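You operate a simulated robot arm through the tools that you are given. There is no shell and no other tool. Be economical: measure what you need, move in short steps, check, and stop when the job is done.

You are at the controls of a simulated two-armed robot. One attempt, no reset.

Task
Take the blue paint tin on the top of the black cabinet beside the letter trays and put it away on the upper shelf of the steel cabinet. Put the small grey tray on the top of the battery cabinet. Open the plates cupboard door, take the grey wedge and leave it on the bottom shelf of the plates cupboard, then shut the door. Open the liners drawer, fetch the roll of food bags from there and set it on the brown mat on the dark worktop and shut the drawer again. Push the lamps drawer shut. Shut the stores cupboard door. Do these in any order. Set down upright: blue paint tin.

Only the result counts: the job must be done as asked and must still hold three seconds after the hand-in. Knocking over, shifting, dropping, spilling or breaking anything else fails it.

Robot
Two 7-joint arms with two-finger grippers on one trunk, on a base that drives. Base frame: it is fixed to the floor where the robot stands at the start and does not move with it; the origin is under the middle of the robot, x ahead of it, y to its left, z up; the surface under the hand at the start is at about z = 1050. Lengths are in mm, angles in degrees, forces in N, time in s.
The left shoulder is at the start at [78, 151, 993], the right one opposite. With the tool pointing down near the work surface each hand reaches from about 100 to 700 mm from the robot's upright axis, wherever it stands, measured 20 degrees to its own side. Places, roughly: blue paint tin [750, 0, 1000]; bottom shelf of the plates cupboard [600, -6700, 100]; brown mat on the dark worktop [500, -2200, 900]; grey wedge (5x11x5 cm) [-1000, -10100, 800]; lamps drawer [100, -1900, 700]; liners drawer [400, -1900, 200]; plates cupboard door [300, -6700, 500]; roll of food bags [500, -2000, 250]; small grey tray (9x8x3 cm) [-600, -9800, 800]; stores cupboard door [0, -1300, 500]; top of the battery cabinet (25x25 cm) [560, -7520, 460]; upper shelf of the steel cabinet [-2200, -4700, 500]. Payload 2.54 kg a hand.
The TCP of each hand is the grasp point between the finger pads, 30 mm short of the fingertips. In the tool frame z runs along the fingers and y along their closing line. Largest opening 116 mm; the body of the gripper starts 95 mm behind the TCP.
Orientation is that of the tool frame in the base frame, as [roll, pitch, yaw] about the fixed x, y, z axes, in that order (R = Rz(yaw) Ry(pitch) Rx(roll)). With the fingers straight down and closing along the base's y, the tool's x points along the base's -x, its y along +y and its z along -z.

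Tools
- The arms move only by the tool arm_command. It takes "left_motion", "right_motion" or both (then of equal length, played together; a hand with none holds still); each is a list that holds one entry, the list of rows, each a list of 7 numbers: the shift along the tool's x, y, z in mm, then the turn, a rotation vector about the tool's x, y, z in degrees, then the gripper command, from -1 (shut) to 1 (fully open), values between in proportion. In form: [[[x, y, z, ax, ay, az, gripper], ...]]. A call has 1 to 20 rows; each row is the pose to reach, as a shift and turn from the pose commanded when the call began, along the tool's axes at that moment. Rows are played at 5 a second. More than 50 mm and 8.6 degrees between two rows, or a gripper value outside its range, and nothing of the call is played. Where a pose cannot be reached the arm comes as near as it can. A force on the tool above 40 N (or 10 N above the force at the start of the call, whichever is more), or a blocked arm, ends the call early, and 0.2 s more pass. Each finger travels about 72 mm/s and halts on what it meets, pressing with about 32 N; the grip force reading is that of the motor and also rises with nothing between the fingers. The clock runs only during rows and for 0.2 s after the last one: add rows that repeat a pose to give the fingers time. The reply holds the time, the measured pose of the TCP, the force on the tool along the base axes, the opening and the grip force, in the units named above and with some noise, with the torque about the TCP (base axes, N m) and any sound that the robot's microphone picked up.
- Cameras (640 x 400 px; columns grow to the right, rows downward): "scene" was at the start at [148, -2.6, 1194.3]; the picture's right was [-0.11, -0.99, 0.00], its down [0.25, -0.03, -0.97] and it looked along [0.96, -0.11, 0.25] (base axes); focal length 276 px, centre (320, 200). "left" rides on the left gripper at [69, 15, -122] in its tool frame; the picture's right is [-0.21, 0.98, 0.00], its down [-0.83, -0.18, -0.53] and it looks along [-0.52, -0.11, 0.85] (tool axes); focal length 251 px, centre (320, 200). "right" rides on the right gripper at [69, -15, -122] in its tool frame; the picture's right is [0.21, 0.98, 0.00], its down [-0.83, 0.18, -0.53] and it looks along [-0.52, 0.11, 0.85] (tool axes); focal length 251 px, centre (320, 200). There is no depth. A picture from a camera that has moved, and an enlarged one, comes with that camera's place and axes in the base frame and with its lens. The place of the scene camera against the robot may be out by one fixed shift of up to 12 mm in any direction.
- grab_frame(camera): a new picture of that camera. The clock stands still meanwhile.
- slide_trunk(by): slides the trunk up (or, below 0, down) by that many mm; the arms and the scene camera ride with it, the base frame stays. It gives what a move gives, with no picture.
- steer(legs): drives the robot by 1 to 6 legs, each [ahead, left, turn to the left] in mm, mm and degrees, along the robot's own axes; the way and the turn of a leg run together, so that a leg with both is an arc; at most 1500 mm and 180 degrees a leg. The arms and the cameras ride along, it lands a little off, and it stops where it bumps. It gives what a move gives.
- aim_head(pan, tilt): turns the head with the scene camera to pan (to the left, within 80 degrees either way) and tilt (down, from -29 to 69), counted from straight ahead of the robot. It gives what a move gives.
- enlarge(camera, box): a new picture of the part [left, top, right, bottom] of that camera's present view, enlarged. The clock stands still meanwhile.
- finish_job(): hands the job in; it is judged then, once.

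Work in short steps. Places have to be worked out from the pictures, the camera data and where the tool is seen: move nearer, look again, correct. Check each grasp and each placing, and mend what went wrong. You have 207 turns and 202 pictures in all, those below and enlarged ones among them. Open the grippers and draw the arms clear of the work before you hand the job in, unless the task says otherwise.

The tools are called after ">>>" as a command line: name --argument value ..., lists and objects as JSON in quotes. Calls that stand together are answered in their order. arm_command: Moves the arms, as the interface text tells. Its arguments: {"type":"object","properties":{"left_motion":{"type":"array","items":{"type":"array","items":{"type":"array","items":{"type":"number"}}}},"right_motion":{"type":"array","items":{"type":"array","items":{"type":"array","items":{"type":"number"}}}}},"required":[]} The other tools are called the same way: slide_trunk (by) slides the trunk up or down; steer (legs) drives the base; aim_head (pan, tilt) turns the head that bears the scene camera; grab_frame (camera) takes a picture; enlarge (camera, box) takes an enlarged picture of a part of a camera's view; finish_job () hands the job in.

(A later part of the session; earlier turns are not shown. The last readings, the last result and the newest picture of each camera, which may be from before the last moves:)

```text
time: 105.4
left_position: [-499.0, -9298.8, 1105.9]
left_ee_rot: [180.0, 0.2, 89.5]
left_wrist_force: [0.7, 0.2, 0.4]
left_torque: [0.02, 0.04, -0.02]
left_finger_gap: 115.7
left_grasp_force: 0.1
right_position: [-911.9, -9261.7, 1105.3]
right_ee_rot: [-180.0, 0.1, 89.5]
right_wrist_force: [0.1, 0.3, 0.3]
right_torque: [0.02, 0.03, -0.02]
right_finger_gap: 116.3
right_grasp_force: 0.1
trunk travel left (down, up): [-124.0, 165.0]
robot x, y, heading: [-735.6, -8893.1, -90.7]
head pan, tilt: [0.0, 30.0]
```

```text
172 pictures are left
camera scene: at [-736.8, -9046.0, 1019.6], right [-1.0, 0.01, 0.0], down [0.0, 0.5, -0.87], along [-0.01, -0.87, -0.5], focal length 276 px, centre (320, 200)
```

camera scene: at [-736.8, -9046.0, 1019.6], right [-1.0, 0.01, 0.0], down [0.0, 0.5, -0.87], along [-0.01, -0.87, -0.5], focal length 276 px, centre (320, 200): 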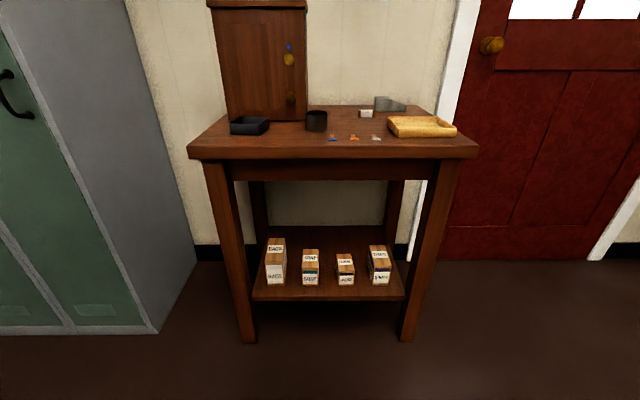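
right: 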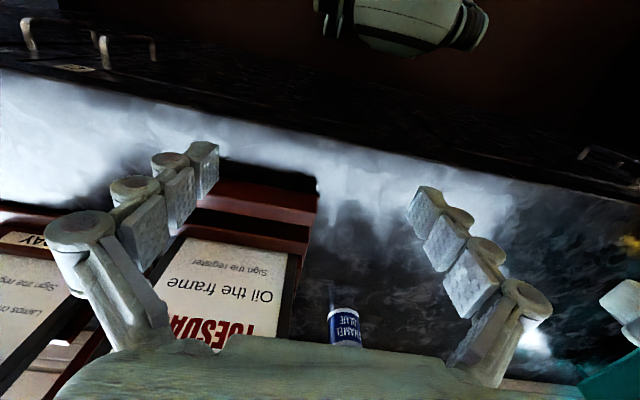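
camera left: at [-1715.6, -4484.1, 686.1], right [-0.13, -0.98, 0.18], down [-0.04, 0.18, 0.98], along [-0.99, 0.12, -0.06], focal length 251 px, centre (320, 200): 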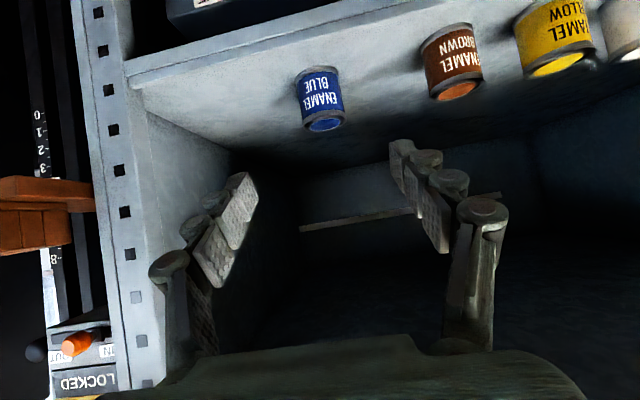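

Table top z≈780, front edge y≈-9690. Drive 380 ahead and use the hand cameras.

>>> steer --legs '[[380, 0, 0.5]]'

>>> aim_head --pan 0 --tilt 40

>>> grab_frame --camera "scene"

>>> grab_frame --camera "left"

>>> grab_frame --camera "right"

```text
time: 107.8
left_position: [-497.4, -9678.1, 1103.6]
left_ee_rot: [179.9, 0.1, 90.0]
left_wrist_force: [0.2, -0.6, 0.0]
left_torque: [0.03, -0.01, -0.03]
left_finger_gap: 116.3
left_grasp_force: 0.1
right_position: [-909.5, -9645.0, 1105.0]
right_ee_rot: [-180.0, 0.0, 90.0]
right_wrist_force: [-0.9, 0.2, 0.0]
right_torque: [0.03, 0.0, 0.0]
right_finger_gap: 116.0
right_grasp_force: 0.0
trunk travel left (down, up): [-124.0, 165.0]
robot x, y, heading: [-733.0, -9276.0, -89.9]
head pan, tilt: [0.0, 30.0]
```

```text
time: 108.5
left_position: [-496.6, -9676.5, 1105.4]
left_ee_rot: [180.0, 0.0, 90.0]
left_wrist_force: [0.2, -0.5, 0.0]
left_torque: [-0.03, 0.03, -0.02]
left_finger_gap: 116.2
left_grasp_force: 0.0
right_position: [-909.6, -9644.8, 1104.3]
right_ee_rot: [-179.8, 0.1, 90.0]
right_wrist_force: [0.6, -0.9, 0.3]
right_torque: [0.02, 0.05, -0.04]
right_finger_gap: 115.9
right_grasp_force: 0.0
trunk travel left (down, up): [-124.0, 165.0]
robot x, y, heading: [-739.9, -9275.9, -90.1]
head pan, tilt: [0.0, 40.0]
```

```text
171 pictures are left
camera scene: at [-737.1, -9422.8, 1004.2], right [-1.0, 0.0, 0.0], down [0.0, 0.64, -0.77], along [0.0, -0.77, -0.64], focal length 276 px, centre (320, 200)
```

scene: 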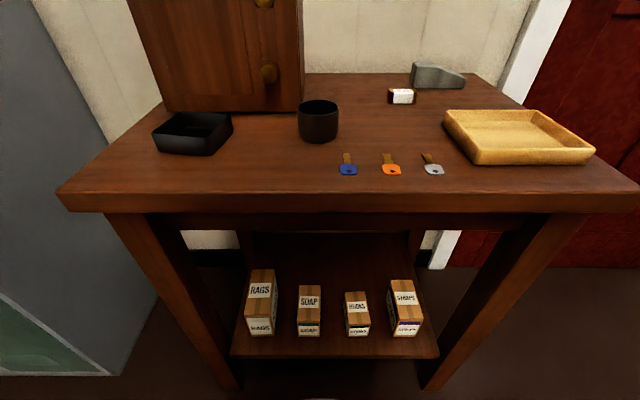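

```text
170 pictures are left
camera left: at [-481.6, -9608.4, 1227.8], right [0.98, -0.21, 0.0], down [-0.18, -0.83, 0.54], along [-0.11, -0.52, -0.84], focal length 251 px, centre (320, 200)
```

left: 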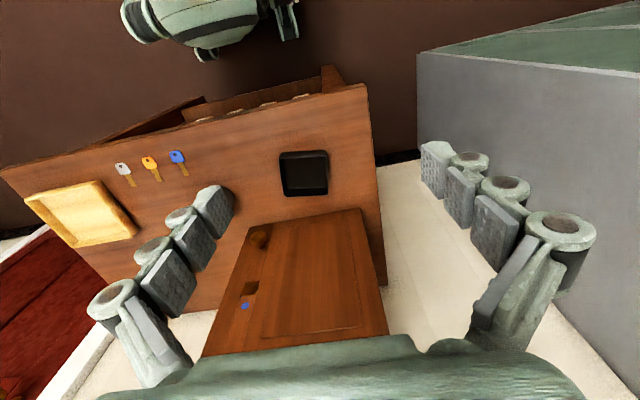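

```text
169 pictures are left
camera right: at [-924.0, -9576.3, 1226.1], right [0.98, 0.22, 0.0], down [0.18, -0.83, 0.53], along [0.11, -0.52, -0.84], focal length 251 px, centre (320, 200)
```

right: 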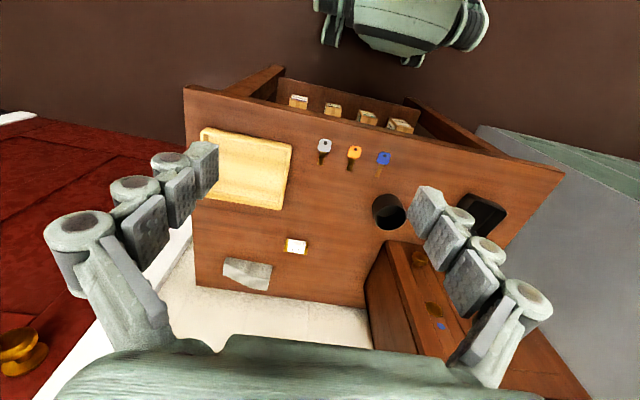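

Triangulation puts the tray top at about (-551,-9792,828). Enlarge for tray and wedge orientation.

>>> enlarge --camera "left" --box '[260, 130, 360, 210]'

>>> enlarge --camera "scene" --box '[130, 90, 260, 170]'

>>> enlarge --camera "right" --box '[190, 220, 330, 310]'

>>> enlarge --camera "scene" --box '[370, 50, 490, 120]'

```text
5.00 times, centred on (310, 170) of left
camera zoom: at [-481.6, -9608.4, 1227.8], right [0.98, -0.21, 0.0], down [-0.18, -0.83, 0.54], along [-0.11, -0.52, -0.84], focal length 1257 px, centre (370, 350)
```

zoom: 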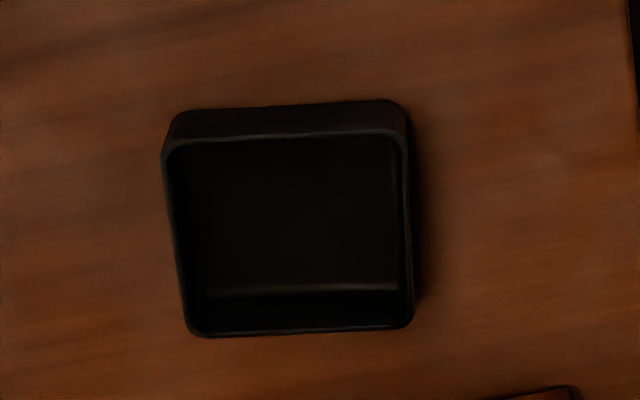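

```text
4.92 times, centred on (195, 130) of scene
camera zoom: at [-737.1, -9422.8, 1004.2], right [-1.0, 0.0, 0.0], down [0.0, 0.64, -0.77], along [0.0, -0.77, -0.64], focal length 1358 px, centre (935, 545)
```

zoom: 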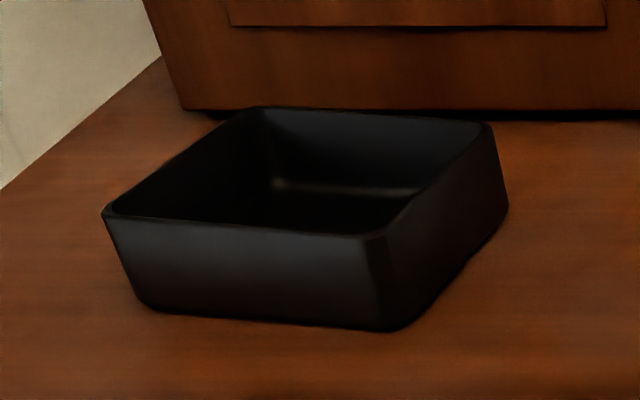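

```text
4.44 times, centred on (260, 265) of right
camera zoom: at [-924.0, -9576.3, 1226.1], right [0.98, 0.22, 0.0], down [0.18, -0.83, 0.53], along [0.11, -0.52, -0.84], focal length 1118 px, centre (587, -89)
```

zoom: 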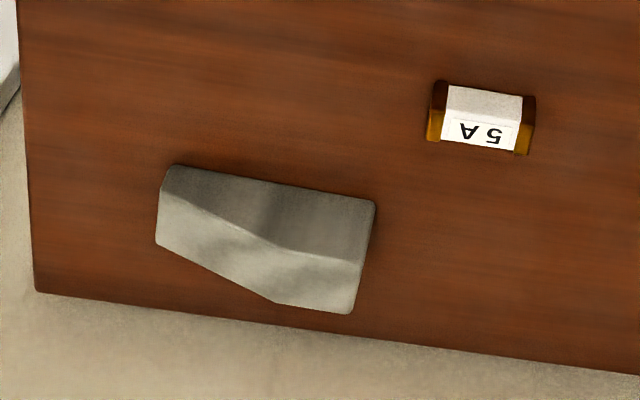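

```text
5.33 times, centred on (430, 85) of scene
camera zoom: at [-737.1, -9422.8, 1004.2], right [-1.0, 0.0, 0.0], down [0.0, 0.64, -0.77], along [0.0, -0.77, -0.64], focal length 1471 px, centre (-267, 813)
```

zoom: 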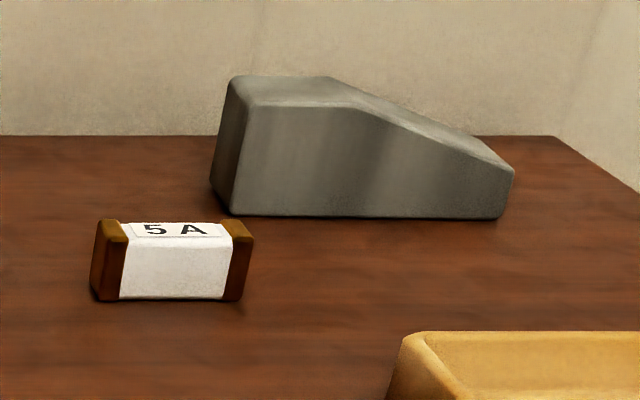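

Tray centre ≈(-551,-9805), rotated about -9°, grasp across its ~85 mm width; wedge is farther (y≈-10073), so that'll need repositioning afterwards. Move the left hand above the tray.

>>> arm_command --left_motion '[[[-21, -9, 34, 0, 0, 1.5, 1], [-43, -18, 68, 0, 0, 3, 1], [-64, -27, 102, 0, 0, 4.5, 1], [-86, -36, 137, 0, 0, 6, 1], [-107, -45, 171, 0, 0, 7.5, 1], [-128, -54, 195, 0, 0, 9, 1], [-128, -54, 195, 0, 0, 9, 1]]]'

>>> grab_frame --camera "left"

>>> grab_frame --camera "scene"

```text
time: 110.1
left_position: [-551.0, -9806.0, 906.8]
left_ee_rot: [180.0, 0.1, 81.0]
left_wrist_force: [0.3, -0.5, 0.6]
left_torque: [-0.03, 0.0, -0.02]
left_finger_gap: 116.2
left_grasp_force: 0.1
right_position: [-910.0, -9645.1, 1106.1]
right_ee_rot: [-180.0, 0.1, 90.0]
right_wrist_force: [0.2, 0.3, -0.8]
right_torque: [0.01, -0.02, 0.01]
right_finger_gap: 116.0
right_grasp_force: 0.1
trunk travel left (down, up): [-124.0, 165.0]
robot x, y, heading: [-729.8, -9274.1, -90.3]
head pan, tilt: [0.0, 40.0]
```

```text
164 pictures are left
camera left: at [-524.3, -9740.2, 1030.1], right [0.93, -0.36, 0.0], down [-0.31, -0.79, 0.54], along [-0.2, -0.5, -0.84], focal length 251 px, centre (320, 200)
```

left: 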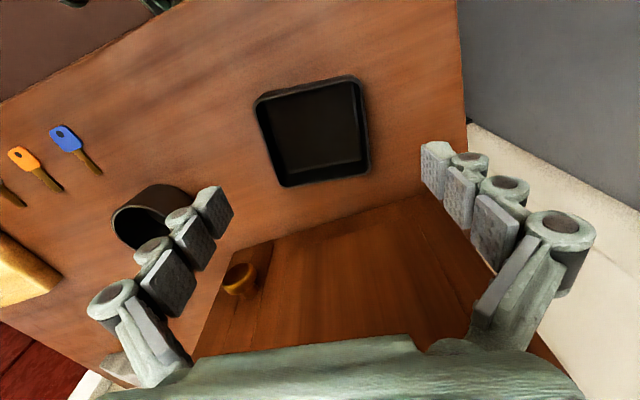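

```text
163 pictures are left
camera scene: at [-737.1, -9422.8, 1004.2], right [-1.0, 0.0, 0.0], down [0.0, 0.64, -0.77], along [0.0, -0.77, -0.64], focal length 276 px, centre (320, 200)
```

scene: 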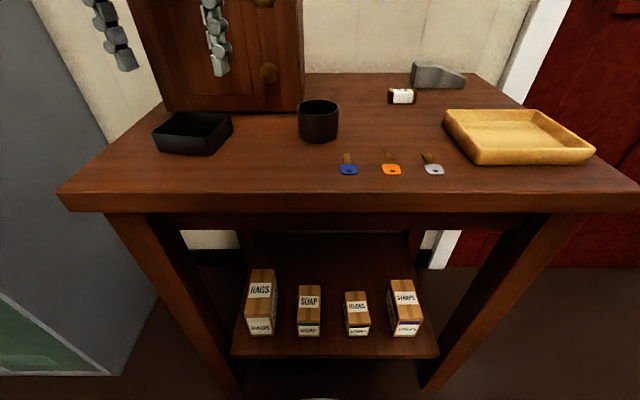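

Tray centre refined to (-553,-9798), rim ~76 mm across. Descend to TCP 835 and close.

>>> arm_command --left_motion '[[[6.6, -3, 20, 0, 0, 1, 1], [6.6, -3, 45, 0, 0, 1, 1], [6.6, -3, 62, 0, 0, 1, 1], [6.6, -3, 72, 0, 0, 1, 1], [6.6, -3, 72, 0, 0, 1, -1], [6.6, -3, 72, 0, 0, 1, -1], [6.6, -3, 72, 0, 0, 1, -1], [6.6, -3, 72, 0, 0, 1, -1], [6.6, -3, 72, 0, 0, 1, -1]]]'

>>> grab_frame --camera "scene"

```text
time: 112.1
left_position: [-553.5, -9797.7, 839.6]
left_ee_rot: [-180.0, 0.1, 80.1]
left_wrist_force: [0.2, -0.2, 1.6]
left_torque: [-0.02, 0.08, 0.02]
left_finger_gap: 84.0
left_grasp_force: 32.8
right_position: [-909.4, -9643.9, 1105.3]
right_ee_rot: [-180.0, 0.1, 90.0]
right_wrist_force: [-0.6, -0.3, -0.3]
right_torque: [0.02, 0.01, -0.01]
right_finger_gap: 116.1
right_grasp_force: 0.0
trunk travel left (down, up): [-124.0, 165.0]
robot x, y, heading: [-738.6, -9273.8, -89.8]
head pan, tilt: [0.0, 40.0]
```

```text
162 pictures are left
camera scene: at [-737.1, -9422.7, 1004.2], right [-1.0, 0.0, 0.0], down [0.0, 0.64, -0.77], along [0.0, -0.77, -0.64], focal length 276 px, centre (320, 200)
```

scene: 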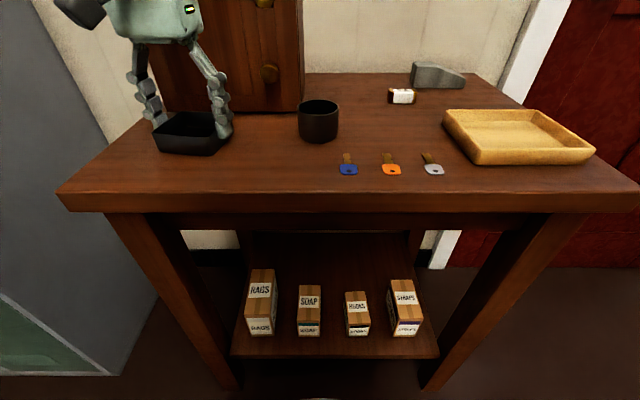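

Tray held (84 mm). Lift it 170 mm and draw back toward the robot, keeping it level.

>>> arm_command --left_motion '[[[0, 0, -20, 0, 0, 0, -1], [0, 0, -60, 0, 0, 0, -1], [0, 0, -100, 0, 0, 0, -1], [0, 0, -140, 0, 0, 0, -1], [30, 10, -170, 0, 0, -3, -1], [70, 25, -180, 0, 0, -6, -1], [110, 40, -190, 0, 0, -9, -1], [150, 50, -200, 0, 0, -9, -1], [180, 50, -200, 0, 0, -9, -1], [180, 50, -200, 0, 0, -9, -1]]]'

>>> grab_frame --camera "left"

>>> grab_frame --camera "scene"

```text
time: 114.3
left_position: [-472.1, -9632.1, 1035.8]
left_ee_rot: [-179.9, 0.0, 88.9]
left_wrist_force: [-0.3, -0.6, -1.8]
left_torque: [-0.01, 0.0, 0.02]
left_finger_gap: 84.3
left_grasp_force: 32.0
right_position: [-909.6, -9644.6, 1105.2]
right_ee_rot: [180.0, 0.1, 90.0]
right_wrist_force: [-0.3, 0.0, -0.1]
right_torque: [-0.02, -0.02, 0.01]
right_finger_gap: 115.9
right_grasp_force: 0.0
trunk travel left (down, up): [-124.0, 165.0]
robot x, y, heading: [-736.5, -9275.2, -90.2]
head pan, tilt: [0.0, 40.0]
```

```text
161 pictures are left
camera left: at [-455.3, -9561.8, 1158.6], right [0.97, -0.23, 0.0], down [-0.2, -0.82, 0.53], along [-0.12, -0.52, -0.85], focal length 251 px, centre (320, 200)
```

left: 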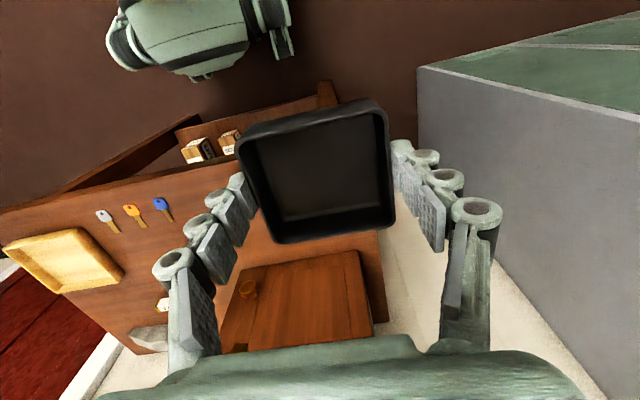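

```text
160 pictures are left
camera scene: at [-737.0, -9422.9, 1004.2], right [-1.0, 0.0, 0.0], down [0.0, 0.64, -0.77], along [0.0, -0.77, -0.64], focal length 276 px, centre (320, 200)
```

scene: 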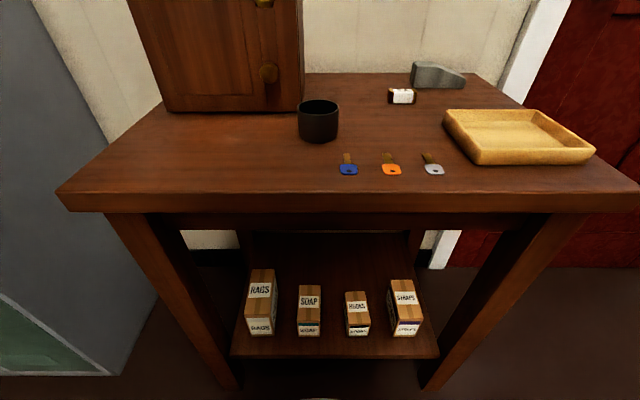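

Tray secured. Now reposition to the door side of the table so the right hand can reach the wedge: back off, strafe right, forward, turn left.

>>> steer --legs '[[-150, 0, 0], [0, -680, 0], [490, 0, 0], [0, 0, 55]]'

>>> grab_frame --camera "scene"

>>> grab_frame --camera "right"

```text
time: 126.2
left_position: [-1043.4, -9836.8, 1035.4]
left_ee_rot: [-179.9, 0.1, 111.6]
left_wrist_force: [0.1, 0.3, -0.9]
left_torque: [0.0, 0.03, 0.02]
left_finger_gap: 84.1
left_grasp_force: 32.0
right_position: [-1441.0, -10017.8, 1105.9]
right_ee_rot: [-179.9, 0.0, 112.9]
right_wrist_force: [0.1, 0.3, -0.7]
right_torque: [-0.03, 0.01, -0.02]
right_finger_gap: 115.9
right_grasp_force: 0.1
trunk travel left (down, up): [-124.0, 165.0]
robot x, y, heading: [-1421.3, -9609.8, -67.4]
head pan, tilt: [0.0, 40.0]
stopped in leg 4: the robot was blocked; the commanded pose is now the measured one
```

```text
159 pictures are left
camera scene: at [-1364.9, -9747.4, 1004.2], right [-0.92, -0.39, 0.0], down [-0.25, 0.59, -0.77], along [0.3, -0.71, -0.64], focal length 276 px, centre (320, 200)
```

scene: 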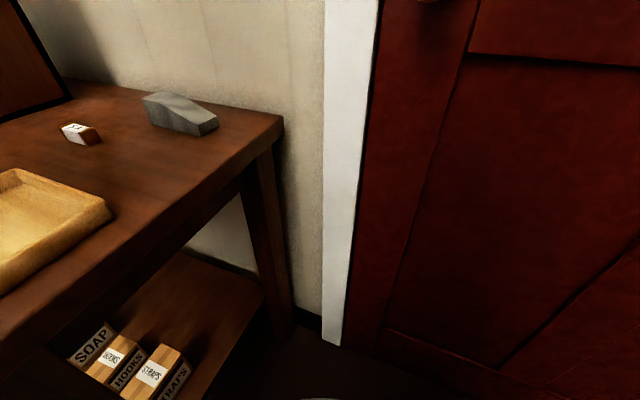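

```text
158 pictures are left
camera right: at [-1480.1, -9961.2, 1226.1], right [0.82, 0.58, 0.0], down [0.49, -0.69, 0.54], along [0.31, -0.44, -0.84], focal length 251 px, centre (320, 200)
```

right: 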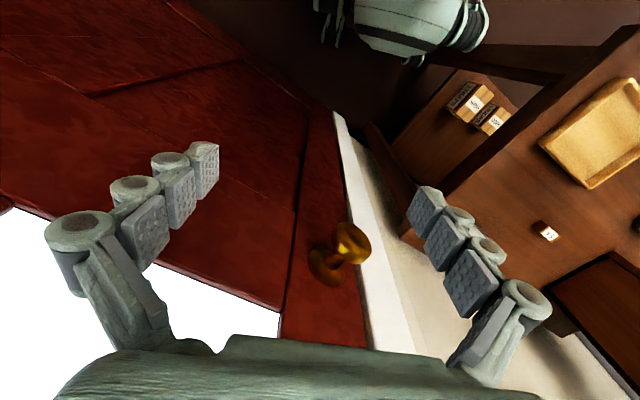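

The base was blocked while turning (table leg side). I shift away ~80 mm, then turn further left.

>>> steer --legs '[[-40, -70, 0], [0, 0, 27]]'

>>> grab_frame --camera "scene"

>>> grab_frame --camera "right"

```text
time: 128.9
left_position: [-1062.5, -9633.8, 1037.3]
left_ee_rot: [-179.8, 0.1, 138.3]
left_wrist_force: [-0.4, -0.4, -1.9]
left_torque: [-0.01, 0.0, 0.02]
left_finger_gap: 84.2
left_grasp_force: 31.4
right_position: [-1339.0, -9973.9, 1105.2]
right_ee_rot: [-179.8, 0.1, 139.4]
right_wrist_force: [-0.3, 0.4, -0.7]
right_torque: [0.0, 0.01, 0.02]
right_finger_gap: 115.9
right_grasp_force: 0.0
trunk travel left (down, up): [-124.0, 165.0]
robot x, y, heading: [-1504.3, -9605.1, -40.5]
head pan, tilt: [0.0, 40.0]
```

```text
157 pictures are left
camera scene: at [-1388.9, -9696.4, 1004.2], right [-0.65, -0.76, 0.0], down [-0.49, 0.42, -0.77], along [0.58, -0.5, -0.64], focal length 276 px, centre (320, 200)
```

scene: 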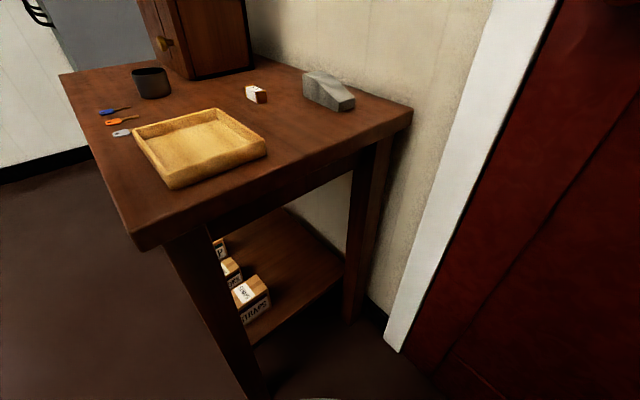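

```text
156 pictures are left
camera right: at [-1399.2, -9940.6, 1226.1], right [0.47, 0.88, 0.0], down [0.75, -0.4, 0.54], along [0.47, -0.25, -0.84], focal length 251 px, centre (320, 200)
```

right: 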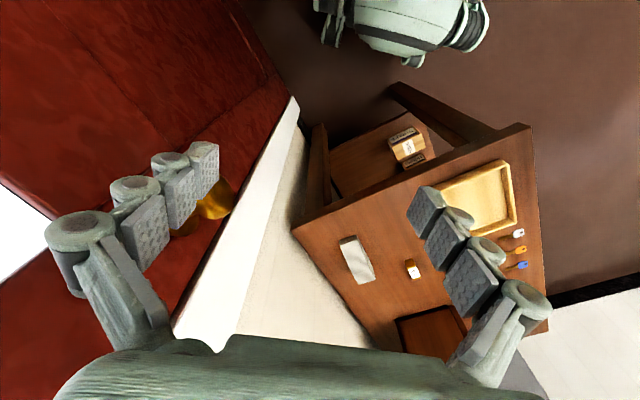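

Wedge seen at ≈(-994,-10068) with its long axis nearly along x. Raise trunk 110 for reach and move the right hand above it, closing line along y.

>>> slide_trunk --by 110

>>> arm_command --right_motion '[[[-32, 15, 25, 0, 0, -3.9, 1], [-65, 30, 51, 0, 0, -7.7, 1], [-97, 46, 77, 0, 0, -11.6, 1], [-130, 61, 102, 0, 0, -15.5, 1], [-162, 76, 128, 0, 0, -19.3, 1], [-194, 91, 153, 0, 0, -23.2, 1], [-227, 106, 179, 0, 0, -27, 1], [-259, 122, 204, 0, 0, -30.9, 1], [-292, 137, 230, 0, 0, -34.7, 1], [-324, 152, 255, 0, 0, -38.6, 1], [-324, 152, 255, 0, 0, -38.6, 1]]]'

>>> grab_frame --camera "right"

>>> grab_frame --camera "scene"

```text
time: 130.3
left_position: [-1063.1, -9635.3, 1145.1]
left_ee_rot: [-179.9, 0.1, 138.3]
left_wrist_force: [0.4, -0.1, -1.4]
left_torque: [0.0, 0.03, 0.02]
left_finger_gap: 84.1
left_grasp_force: 31.9
right_position: [-1337.4, -9973.3, 1214.2]
right_ee_rot: [-179.9, 0.1, 139.5]
right_wrist_force: [0.4, 0.2, 0.2]
right_torque: [0.02, 0.03, -0.01]
right_finger_gap: 116.1
right_grasp_force: 0.1
trunk travel left (down, up): [-234.0, 55.0]
robot x, y, heading: [-1505.9, -9602.3, -40.7]
head pan, tilt: [0.0, 40.0]
```

```text
time: 132.7
left_position: [-1063.0, -9633.4, 1146.2]
left_ee_rot: [-179.9, 0.1, 138.3]
left_wrist_force: [-0.6, -0.3, -1.6]
left_torque: [0.05, 0.01, 0.0]
left_finger_gap: 84.1
left_grasp_force: 31.8
right_position: [-1032.7, -10061.6, 912.6]
right_ee_rot: [-179.8, 0.2, 178.1]
right_wrist_force: [-0.4, -1.1, -1.0]
right_torque: [0.1, 0.02, -0.03]
right_finger_gap: 115.5
right_grasp_force: 0.0
right hand out of reach, approached as far as the arm can: row 10, 11
trunk travel left (down, up): [-234.0, 55.0]
robot x, y, heading: [-1505.8, -9603.3, -40.9]
head pan, tilt: [0.0, 40.0]
```

```text
155 pictures are left
camera right: at [-1101.4, -10075.0, 1032.1], right [-0.18, 0.98, 0.0], down [0.83, 0.16, 0.54], along [0.53, 0.09, -0.84], focal length 251 px, centre (320, 200)
```

right: 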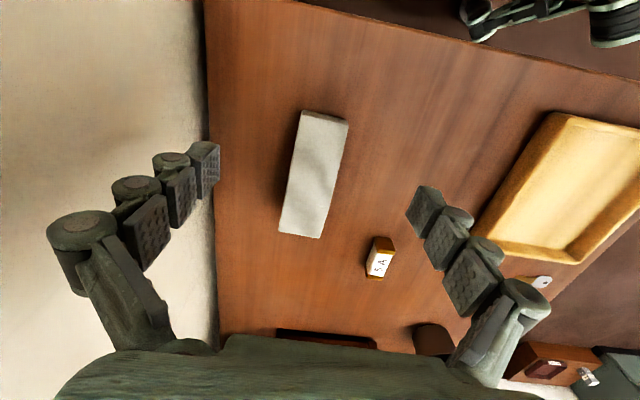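

```text
154 pictures are left
camera scene: at [-1388.9, -9696.2, 1114.5], right [-0.65, -0.76, 0.0], down [-0.49, 0.42, -0.77], along [0.58, -0.5, -0.64], focal length 276 px, centre (320, 200)
```

scene: 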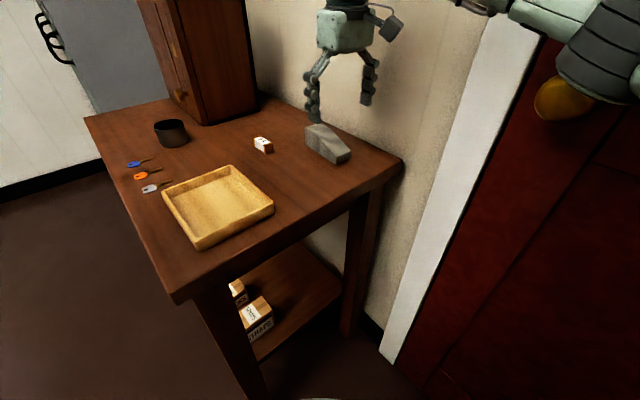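

Right hand is ~45 mm short in x; wedge centre ≈(-997,-10065). Move the base +45 mm in x and re-check.

>>> steer --legs '[[36, 31, 0]]'

>>> arm_command --right_motion '[[[0, 0, 0, 0, 0, 0, 0.4], [0, 0, 0, 0, 0, 0, 0.4], [0, 0, 0, 0, 0, 0, 0.4]]]'

>>> grab_frame --camera "right"

```text
time: 133.7
left_position: [-1025.9, -9628.4, 1152.3]
left_ee_rot: [-179.9, 0.8, 138.2]
left_wrist_force: [0.2, 0.0, -1.5]
left_torque: [0.03, 0.0, 0.01]
left_finger_gap: 84.1
left_grasp_force: 31.7
right_position: [-993.7, -10061.3, 925.9]
right_ee_rot: [-179.0, 1.1, 177.7]
right_wrist_force: [-1.3, -1.2, 0.4]
right_torque: [-0.02, -0.01, 0.02]
right_finger_gap: 115.9
right_grasp_force: 0.0
trunk travel left (down, up): [-234.0, 55.0]
robot x, y, heading: [-1458.3, -9605.6, -40.9]
head pan, tilt: [0.0, 40.0]
```

```text
time: 134.5
left_position: [-1023.1, -9629.6, 1149.8]
left_ee_rot: [-179.9, 0.6, 138.2]
left_wrist_force: [0.1, -0.5, -1.2]
left_torque: [0.01, 0.02, -0.01]
left_finger_gap: 84.2
left_grasp_force: 31.6
right_position: [-991.0, -10063.7, 927.7]
right_ee_rot: [-178.9, 1.2, 177.6]
right_wrist_force: [0.1, 0.8, -0.3]
right_torque: [0.02, 0.0, 0.05]
right_finger_gap: 81.2
right_grasp_force: 0.0
trunk travel left (down, up): [-234.0, 55.0]
robot x, y, heading: [-1460.6, -9604.3, -40.8]
head pan, tilt: [0.0, 40.0]
```

```text
153 pictures are left
camera right: at [-1063.5, -10074.4, 1046.9], right [-0.17, 0.98, -0.03], down [0.82, 0.16, 0.55], along [0.54, 0.07, -0.84], focal length 251 px, centre (320, 200)
```

right: 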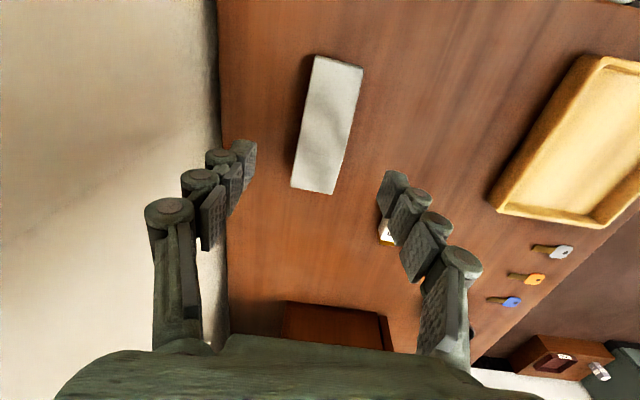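

Both hands read ~1° tilted after that drive; check the scene and readings again.

>>> aim_head --pan 0 --tilt 60

>>> grab_frame --camera "scene"

```text
time: 135.3
left_position: [-1021.9, -9630.4, 1149.3]
left_ee_rot: [-179.9, 0.7, 138.2]
left_wrist_force: [0.5, 0.2, -0.6]
left_torque: [0.0, -0.05, 0.01]
left_finger_gap: 84.2
left_grasp_force: 32.3
right_position: [-992.8, -10065.1, 928.5]
right_ee_rot: [-178.7, 1.4, 177.5]
right_wrist_force: [0.1, 0.0, -0.5]
right_torque: [-0.02, 0.02, 0.03]
right_finger_gap: 81.1
right_grasp_force: 0.1
trunk travel left (down, up): [-234.0, 55.0]
robot x, y, heading: [-1459.6, -9601.4, -40.5]
head pan, tilt: [0.0, 60.0]
```

```text
152 pictures are left
camera scene: at [-1362.1, -9680.3, 1088.8], right [-0.65, -0.76, 0.0], down [-0.65, 0.56, -0.51], along [0.39, -0.33, -0.86], focal length 276 px, centre (320, 200)
```

scene: 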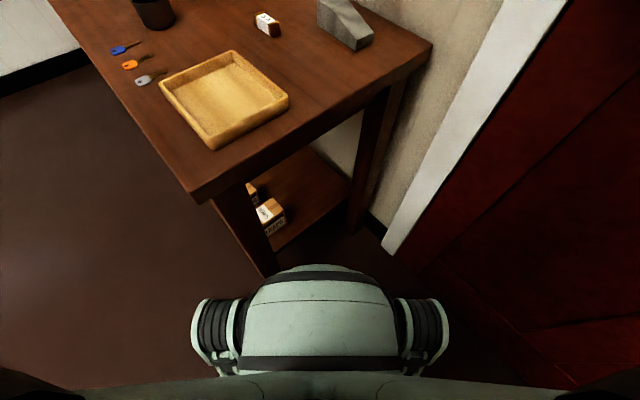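

Possibly the base is leaning on the table leg. Back off ~20 mm and see whether the tilt disappears.

>>> steer --legs '[[-15, -13, 0]]'

>>> grab_frame --camera "scene"

```text
time: 136.1
left_position: [-1037.1, -9630.6, 1146.3]
left_ee_rot: [-179.6, 0.3, 138.2]
left_wrist_force: [-0.4, 0.1, -1.3]
left_torque: [-0.06, -0.01, -0.03]
left_finger_gap: 83.9
left_grasp_force: 32.3
right_position: [-1007.4, -10062.4, 919.6]
right_ee_rot: [-179.1, 0.8, 177.8]
right_wrist_force: [-0.1, 0.5, 0.5]
right_torque: [0.0, 0.02, -0.02]
right_finger_gap: 81.4
right_grasp_force: 0.0
trunk travel left (down, up): [-234.0, 55.0]
robot x, y, heading: [-1481.0, -9602.8, -40.7]
head pan, tilt: [0.0, 60.0]
```

```text
151 pictures are left
camera scene: at [-1377.0, -9680.4, 1087.6], right [-0.65, -0.76, 0.0], down [-0.66, 0.56, -0.5], along [0.38, -0.33, -0.86], focal length 276 px, centre (320, 200)
```

scene: 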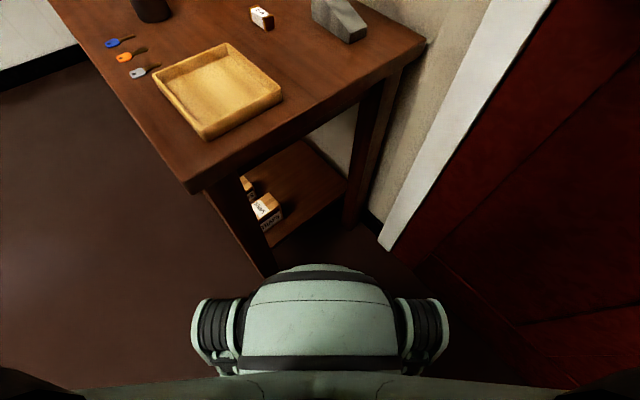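

Tilt is going away as I back off, so the base does touch. I'll back off further and turn 30° left, which brings the right shoulder closer to the wedge.

>>> steer --legs '[[-35, -10, 0], [0, 0, 30]]'

>>> grab_frame --camera "scene"

```text
time: 138.5
left_position: [-1110.9, -9399.0, 1146.3]
left_ee_rot: [-179.9, 0.1, 167.4]
left_wrist_force: [0.3, 0.1, -1.7]
left_torque: [0.01, 0.03, 0.01]
left_finger_gap: 83.9
left_grasp_force: 31.9
right_position: [-874.0, -9760.9, 917.4]
right_ee_rot: [-179.4, 0.6, -153.1]
right_wrist_force: [-1.0, 0.0, 0.2]
right_torque: [0.0, 0.01, 0.0]
right_finger_gap: 81.3
right_grasp_force: 0.1
trunk travel left (down, up): [-234.0, 55.0]
robot x, y, heading: [-1510.9, -9586.2, -11.4]
head pan, tilt: [0.0, 60.0]
```

```text
150 pictures are left
camera scene: at [-1379.8, -9607.6, 1087.4], right [-0.2, -0.98, 0.0], down [-0.85, 0.17, -0.5], along [0.49, -0.1, -0.87], focal length 276 px, centre (320, 200)
```

scene: 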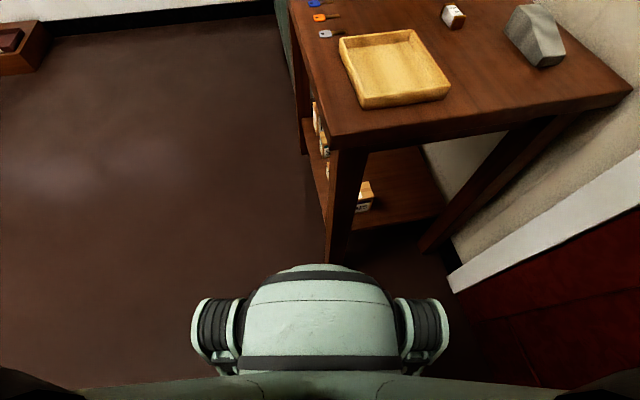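

Level and clear. Swing the right hand back over the wedge.

>>> arm_command --right_motion '[[[30, -27, 0, 0, 0, 3.5, 0.4], [60, -54, 0, 0, 0, 7, 0.4], [91, -82, 0, 0, 0, 10.5, 0.4], [121, -109, 0, 0, 0, 14, 0.4], [151, -136, 0, 0, 0, 17.5, 0.4], [182, -164, 0, 0, 0, 21, 0.4], [212, -191, 0, 0, 0, 24.5, 0.4], [242, -218, 0, 0, 0, 28, 0.4], [242, -218, 0, 0, 0, 28, 0.4]]]'

>>> grab_frame --camera "right"

```text
time: 140.7
left_position: [-1105.8, -9378.4, 1140.3]
left_ee_rot: [-179.0, 0.0, 168.8]
left_wrist_force: [0.0, 1.7, -2.5]
left_torque: [-0.06, 0.02, 0.01]
left_finger_gap: 84.3
left_grasp_force: 32.5
right_position: [-960.8, -10019.4, 929.7]
right_ee_rot: [-178.6, 1.5, -177.1]
right_wrist_force: [0.3, -0.2, -1.2]
right_torque: [0.02, 0.04, 0.02]
right_finger_gap: 81.5
right_grasp_force: 0.0
trunk travel left (down, up): [-234.0, 55.0]
robot x, y, heading: [-1507.8, -9582.7, -10.2]
head pan, tilt: [0.0, 60.0]
stopped in row 9 (right hand): the arm was blocked; the commanded pose is now the measured one
```

```text
149 pictures are left
camera right: at [-1031.6, -10037.2, 1049.6], right [-0.26, 0.96, -0.03], down [0.8, 0.24, 0.55], along [0.54, 0.12, -0.83], focal length 251 px, centre (320, 200)
```

right: 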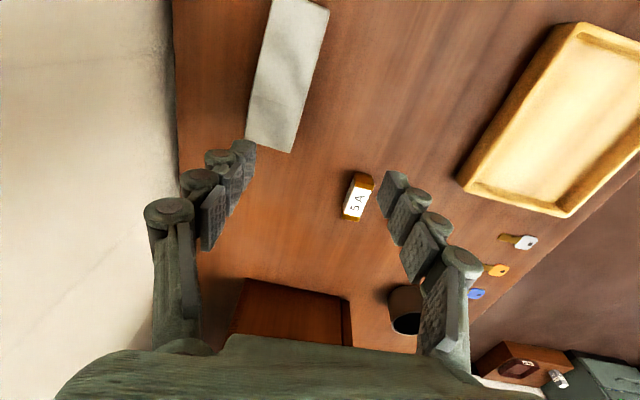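

The right elbow meets the door/knob side, explaining the tilt. Safer plan: deliver the tray first, then fetch the wedge with the left hand. Retract the right arm to neutral.

>>> arm_command --right_motion '[[[15, 20, -30, 0, 0, 1.5, 0.4], [35, 50, -60, 0, 0, 3, 0.4], [55, 80, -85, 0, 0, 4.5, 0.4], [75, 110, -110, 0, 0, 6, 0.4], [95, 142, -130, 0, 0, 7.5, 0.4], [115, 174, -150, 0, 0, 9, 0.4], [135, 206, -150, 0, 0, 10.5, 0.4], [155, 238, -150, 0, 0, 12, 0.4], [175, 269, -150, 0, 0, 13, 0.4], [175, 269, -150, 0, 0, 13, 0.4]]]'

>>> aim_head --pan 0 --tilt 35

>>> grab_frame --camera "scene"

```text
time: 142.9
left_position: [-1111.7, -9392.7, 1147.1]
left_ee_rot: [-179.9, 0.1, 168.2]
left_wrist_force: [-0.7, -1.2, -1.9]
left_torque: [0.01, 0.02, 0.02]
left_finger_gap: 84.1
left_grasp_force: 32.1
right_position: [-1161.1, -9773.1, 1068.3]
right_ee_rot: [-179.8, 1.6, 168.7]
right_wrist_force: [-0.5, 0.0, 0.7]
right_torque: [0.01, 0.05, 0.01]
right_finger_gap: 81.2
right_grasp_force: 0.0
trunk travel left (down, up): [-234.0, 55.0]
robot x, y, heading: [-1510.0, -9586.2, -10.7]
head pan, tilt: [0.0, 60.0]
```

```text
time: 143.8
left_position: [-1111.9, -9393.6, 1146.1]
left_ee_rot: [-179.8, 0.1, 168.3]
left_wrist_force: [-0.3, -0.8, -1.8]
left_torque: [0.02, 0.0, -0.01]
left_finger_gap: 84.0
left_grasp_force: 31.4
right_position: [-1160.4, -9774.4, 1069.6]
right_ee_rot: [-179.9, 1.6, 168.7]
right_wrist_force: [-0.6, 0.9, -1.0]
right_torque: [-0.03, -0.01, 0.01]
right_finger_gap: 81.2
right_grasp_force: 0.0
trunk travel left (down, up): [-234.0, 55.0]
robot x, y, heading: [-1512.4, -9590.3, -10.8]
head pan, tilt: [0.0, 35.0]
```

```text
148 pictures are left
camera scene: at [-1356.3, -9609.5, 1121.7], right [-0.19, -0.98, 0.0], down [-0.56, 0.11, -0.82], along [0.8, -0.15, -0.57], focal length 276 px, centre (320, 200)
```

scene: 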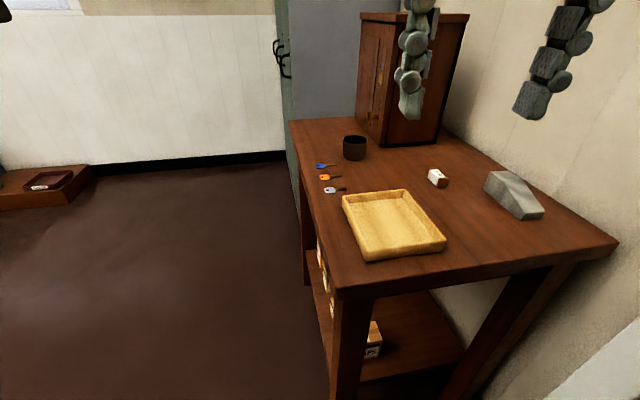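

Now drive to face the battery cabinet (~(-560,-7520), heading 0).

>>> steer --legs '[[-60, 0, 10.8], [0, 1400, 0], [0, 670, 0], [950, 0, 0]]'

>>> grab_frame --camera "scene"

>>> aim_head --pan 55 --tilt 25

>>> grab_frame --camera "scene"

```text
time: 169.6
left_position: [-344.0, -7147.7, 1145.8]
left_ee_rot: [-179.9, 0.1, -178.7]
left_wrist_force: [0.6, 0.1, -1.3]
left_torque: [-0.01, 0.01, -0.03]
left_finger_gap: 84.3
left_grasp_force: 32.2
right_position: [-306.1, -7528.5, 1068.9]
right_ee_rot: [-179.8, 1.6, -178.3]
right_wrist_force: [-0.4, 0.2, 0.6]
right_torque: [-0.01, 0.04, -0.01]
right_finger_gap: 81.2
right_grasp_force: 0.1
trunk travel left (down, up): [-234.0, 55.0]
robot x, y, heading: [-688.0, -7425.6, 2.3]
head pan, tilt: [0.0, 35.0]
```

```text
147 pictures are left
camera scene: at [-532.0, -7413.0, 1121.7], right [0.04, -1.0, 0.0], down [-0.57, -0.02, -0.82], along [0.82, 0.03, -0.57], focal length 276 px, centre (320, 200)
```

scene: 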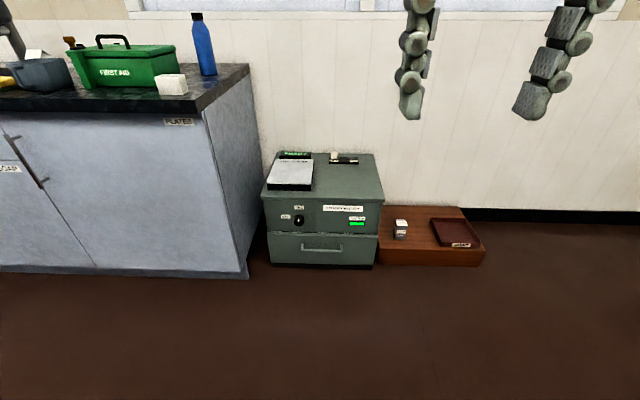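

```text
time: 170.9
left_position: [-342.8, -7147.3, 1146.0]
left_ee_rot: [-179.8, 0.1, -178.7]
left_wrist_force: [0.0, 0.5, -1.8]
left_torque: [0.0, 0.01, 0.02]
left_finger_gap: 83.9
left_grasp_force: 32.1
right_position: [-306.2, -7529.5, 1068.9]
right_ee_rot: [-179.8, 1.5, -178.4]
right_wrist_force: [0.6, 0.5, 0.3]
right_torque: [-0.05, -0.04, -0.02]
right_finger_gap: 81.3
right_grasp_force: 0.1
trunk travel left (down, up): [-234.0, 55.0]
robot x, y, heading: [-686.4, -7423.6, 2.5]
head pan, tilt: [55.0, 25.0]
```

```text
146 pictures are left
camera scene: at [-570.2, -7339.0, 1137.5], right [0.84, -0.54, 0.0], down [-0.23, -0.36, -0.91], along [0.49, 0.76, -0.42], focal length 276 px, centre (320, 200)
```

scene: 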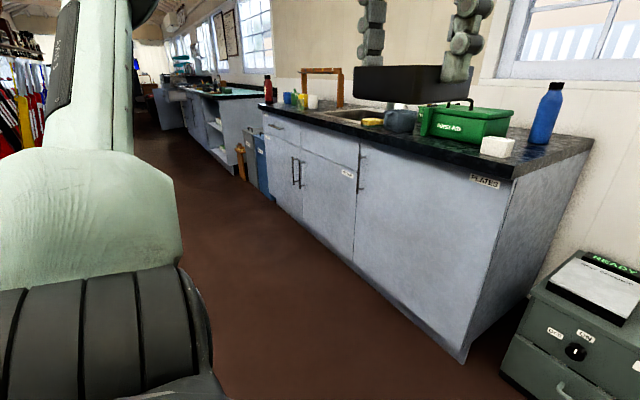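

The free part of the battery cabinet top is around (540,-7520), front edge x≈430. Drive to (-80,-7610) and lower the trunk.

>>> steer --legs '[[0, -212, -2.5], [590, 0, 0]]'

>>> slide_trunk --by -180

>>> aim_head --pan 0 --tilt 40

>>> grab_frame --camera "scene"

>>> grab_frame --camera "left"

```text
time: 176.5
left_position: [264.7, -7376.1, 1146.3]
left_ee_rot: [-179.8, 0.1, 178.7]
left_wrist_force: [0.8, -0.6, -1.7]
left_torque: [0.03, 0.05, 0.0]
left_finger_gap: 84.1
left_grasp_force: 31.8
right_position: [285.1, -7759.3, 1067.6]
right_ee_rot: [-179.9, 1.6, 179.1]
right_wrist_force: [-0.2, 0.2, -0.1]
right_torque: [-0.02, 0.02, 0.02]
right_finger_gap: 81.4
right_grasp_force: 0.1
trunk travel left (down, up): [-234.0, 55.0]
robot x, y, heading: [-90.3, -7641.2, -0.3]
head pan, tilt: [55.0, 25.0]
```

```text
time: 178.5
left_position: [263.7, -7376.7, 966.5]
left_ee_rot: [-180.0, 0.0, 178.7]
left_wrist_force: [0.0, -0.1, -1.2]
left_torque: [-0.01, 0.01, -0.01]
left_finger_gap: 84.3
left_grasp_force: 32.2
right_position: [283.9, -7758.8, 888.6]
right_ee_rot: [-179.7, 1.6, 179.1]
right_wrist_force: [0.0, -0.1, 0.0]
right_torque: [-0.03, -0.02, -0.02]
right_finger_gap: 81.2
right_grasp_force: 0.0
trunk travel left (down, up): [-54.0, 235.0]
robot x, y, heading: [-93.3, -7638.7, -0.2]
head pan, tilt: [55.0, 25.0]
```

```text
time: 179.7
left_position: [264.5, -7377.6, 966.9]
left_ee_rot: [-179.9, 0.0, 178.6]
left_wrist_force: [0.3, -0.1, -1.2]
left_torque: [0.03, 0.01, 0.0]
left_finger_gap: 84.3
left_grasp_force: 31.8
right_position: [284.8, -7759.9, 888.6]
right_ee_rot: [-179.8, 1.6, 179.1]
right_wrist_force: [1.1, -0.3, -0.4]
right_torque: [-0.03, -0.05, 0.02]
right_finger_gap: 81.1
right_grasp_force: 0.0
trunk travel left (down, up): [-54.0, 235.0]
robot x, y, heading: [-90.0, -7634.3, -0.2]
head pan, tilt: [0.0, 40.0]
```

```text
145 pictures are left
camera scene: at [61.1, -7633.2, 934.2], right [0.0, -1.0, 0.0], down [-0.64, 0.0, -0.77], along [0.77, 0.0, -0.64], focal length 276 px, centre (320, 200)
```

scene: 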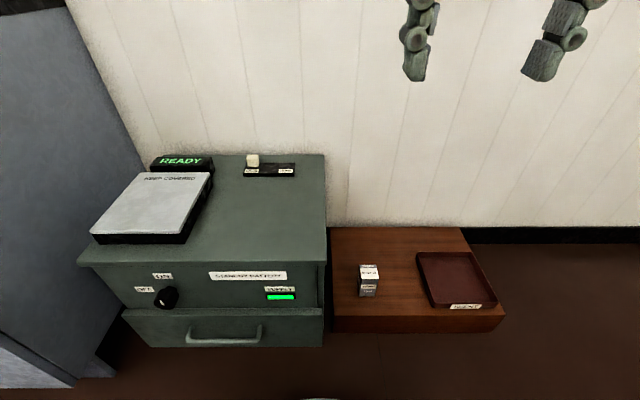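

```text
144 pictures are left
camera left: at [196.3, -7359.1, 1089.0], right [0.24, 0.97, 0.0], down [0.82, -0.2, 0.54], along [0.52, -0.13, -0.84], focal length 251 px, centre (320, 200)
```

left: 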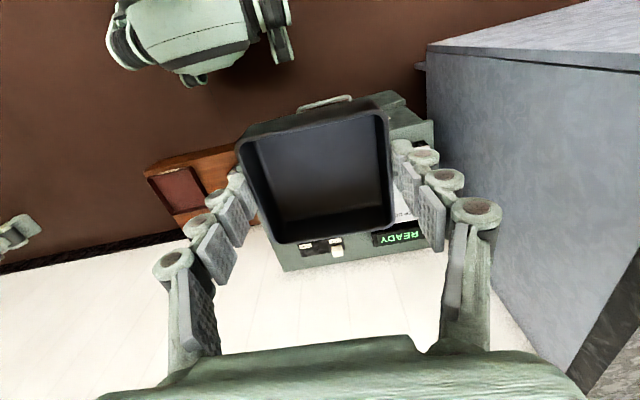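

Free area confirmed, ~300 mm wide centred (555,-7500). Move the tray to above it (TCP z 565).

>>> arm_command --left_motion '[[[-26, -11, 36, 0, 0, 0, -1], [-52, -22, 73, 0, 0, 0, -1], [-79, -33, 109, 0, 0, 0, -1], [-105, -44, 146, 0, 0, 0, -1], [-131, -55, 182, 0, 0, 0, -1], [-157, -67, 218, 0, 0, 0, -1], [-183, -78, 255, 0, 0, 0, -1], [-210, -89, 291, 0, 0, 0, -1], [-236, -100, 328, 0, 0, 0, -1], [-262, -111, 364, 0, 0, 0, -1], [-288, -122, 400, 0, 0, 0, -1], [-288, -122, 400, 0, 0, 0, -1]]]'

>>> grab_frame --camera "scene"

```text
time: 182.3
left_position: [549.9, -7506.2, 566.7]
left_ee_rot: [-179.9, 0.2, 178.7]
left_wrist_force: [-0.2, -0.1, -1.7]
left_torque: [0.02, -0.02, 0.0]
left_finger_gap: 84.1
left_grasp_force: 32.0
right_position: [283.5, -7759.4, 890.4]
right_ee_rot: [-179.8, 1.4, 179.1]
right_wrist_force: [0.7, -0.3, -0.4]
right_torque: [-0.01, 0.03, 0.02]
right_finger_gap: 81.2
right_grasp_force: 0.0
trunk travel left (down, up): [-54.0, 235.0]
robot x, y, heading: [-92.5, -7637.0, -0.4]
head pan, tilt: [0.0, 40.0]
```

```text
143 pictures are left
camera scene: at [61.1, -7633.3, 934.2], right [0.0, -1.0, 0.0], down [-0.64, 0.0, -0.77], along [0.77, 0.0, -0.64], focal length 276 px, centre (320, 200)
```

scene: 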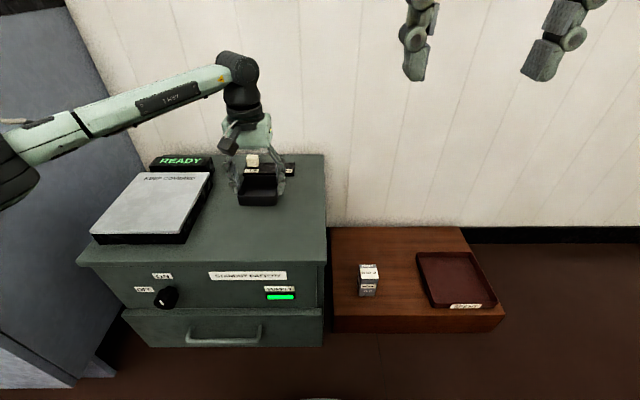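

Lower 50 mm, then see.

>>> arm_command --left_motion '[[[0, 0, 25, 0, 0, 0, -1], [0, 0, 45, 0, 0, 0, -1], [0, 0, 52, 0, 0, 0, -1], [0, 0, 55, 0, 0, 0, -1], [0, 0, 55, 0, 0, 0, -1]]]'

>>> enlarge --camera "scene" --box '[200, 130, 330, 220]'

```text
time: 183.5
left_position: [550.8, -7505.7, 510.4]
left_ee_rot: [-179.9, 0.2, 178.8]
left_wrist_force: [0.2, 0.2, -1.9]
left_torque: [0.02, 0.0, 0.02]
left_finger_gap: 83.9
left_grasp_force: 31.7
right_position: [284.4, -7759.8, 889.4]
right_ee_rot: [-179.7, 1.5, 179.0]
right_wrist_force: [0.8, 0.2, -0.1]
right_torque: [-0.02, 0.0, -0.02]
right_finger_gap: 81.2
right_grasp_force: 0.1
trunk travel left (down, up): [-54.0, 235.0]
robot x, y, heading: [-94.5, -7640.7, -0.3]
head pan, tilt: [0.0, 40.0]
```

```text
4.44 times, centred on (265, 175) of scene
camera zoom: at [61.1, -7633.3, 934.2], right [0.0, -1.0, 0.0], down [-0.64, 0.0, -0.77], along [0.77, 0.0, -0.64], focal length 1226 px, centre (564, 311)
```

zoom: 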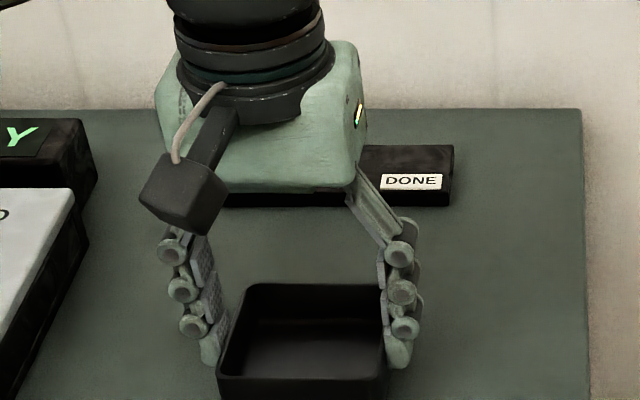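

>>> arm_command --left_motion '[[[0, 0, 3, 0, 0, 0, -1], [0, 0, 6, 0, 0, 0, -1], [0, 0, 8, 0, 0, 0, -1], [0, 0, 10, 0, 0, 0, -1], [0, 0, 12, 0, 0, 0, -1], [0, 0, 12, 0, 0, 0, -1]]]'

```text
time: 184.9
left_position: [551.5, -7505.1, 498.5]
left_ee_rot: [-179.9, 0.1, 178.7]
left_wrist_force: [0.2, -0.4, -1.5]
left_torque: [-0.02, 0.03, 0.0]
left_finger_gap: 84.1
left_grasp_force: 31.9
right_position: [284.4, -7758.7, 888.3]
right_ee_rot: [-179.8, 1.7, 179.2]
right_wrist_force: [-0.3, 0.5, 1.2]
right_torque: [0.0, -0.03, -0.05]
right_finger_gap: 81.4
right_grasp_force: 0.0
trunk travel left (down, up): [-54.0, 235.0]
robot x, y, heading: [-92.1, -7638.7, -0.2]
head pan, tilt: [0.0, 40.0]
```

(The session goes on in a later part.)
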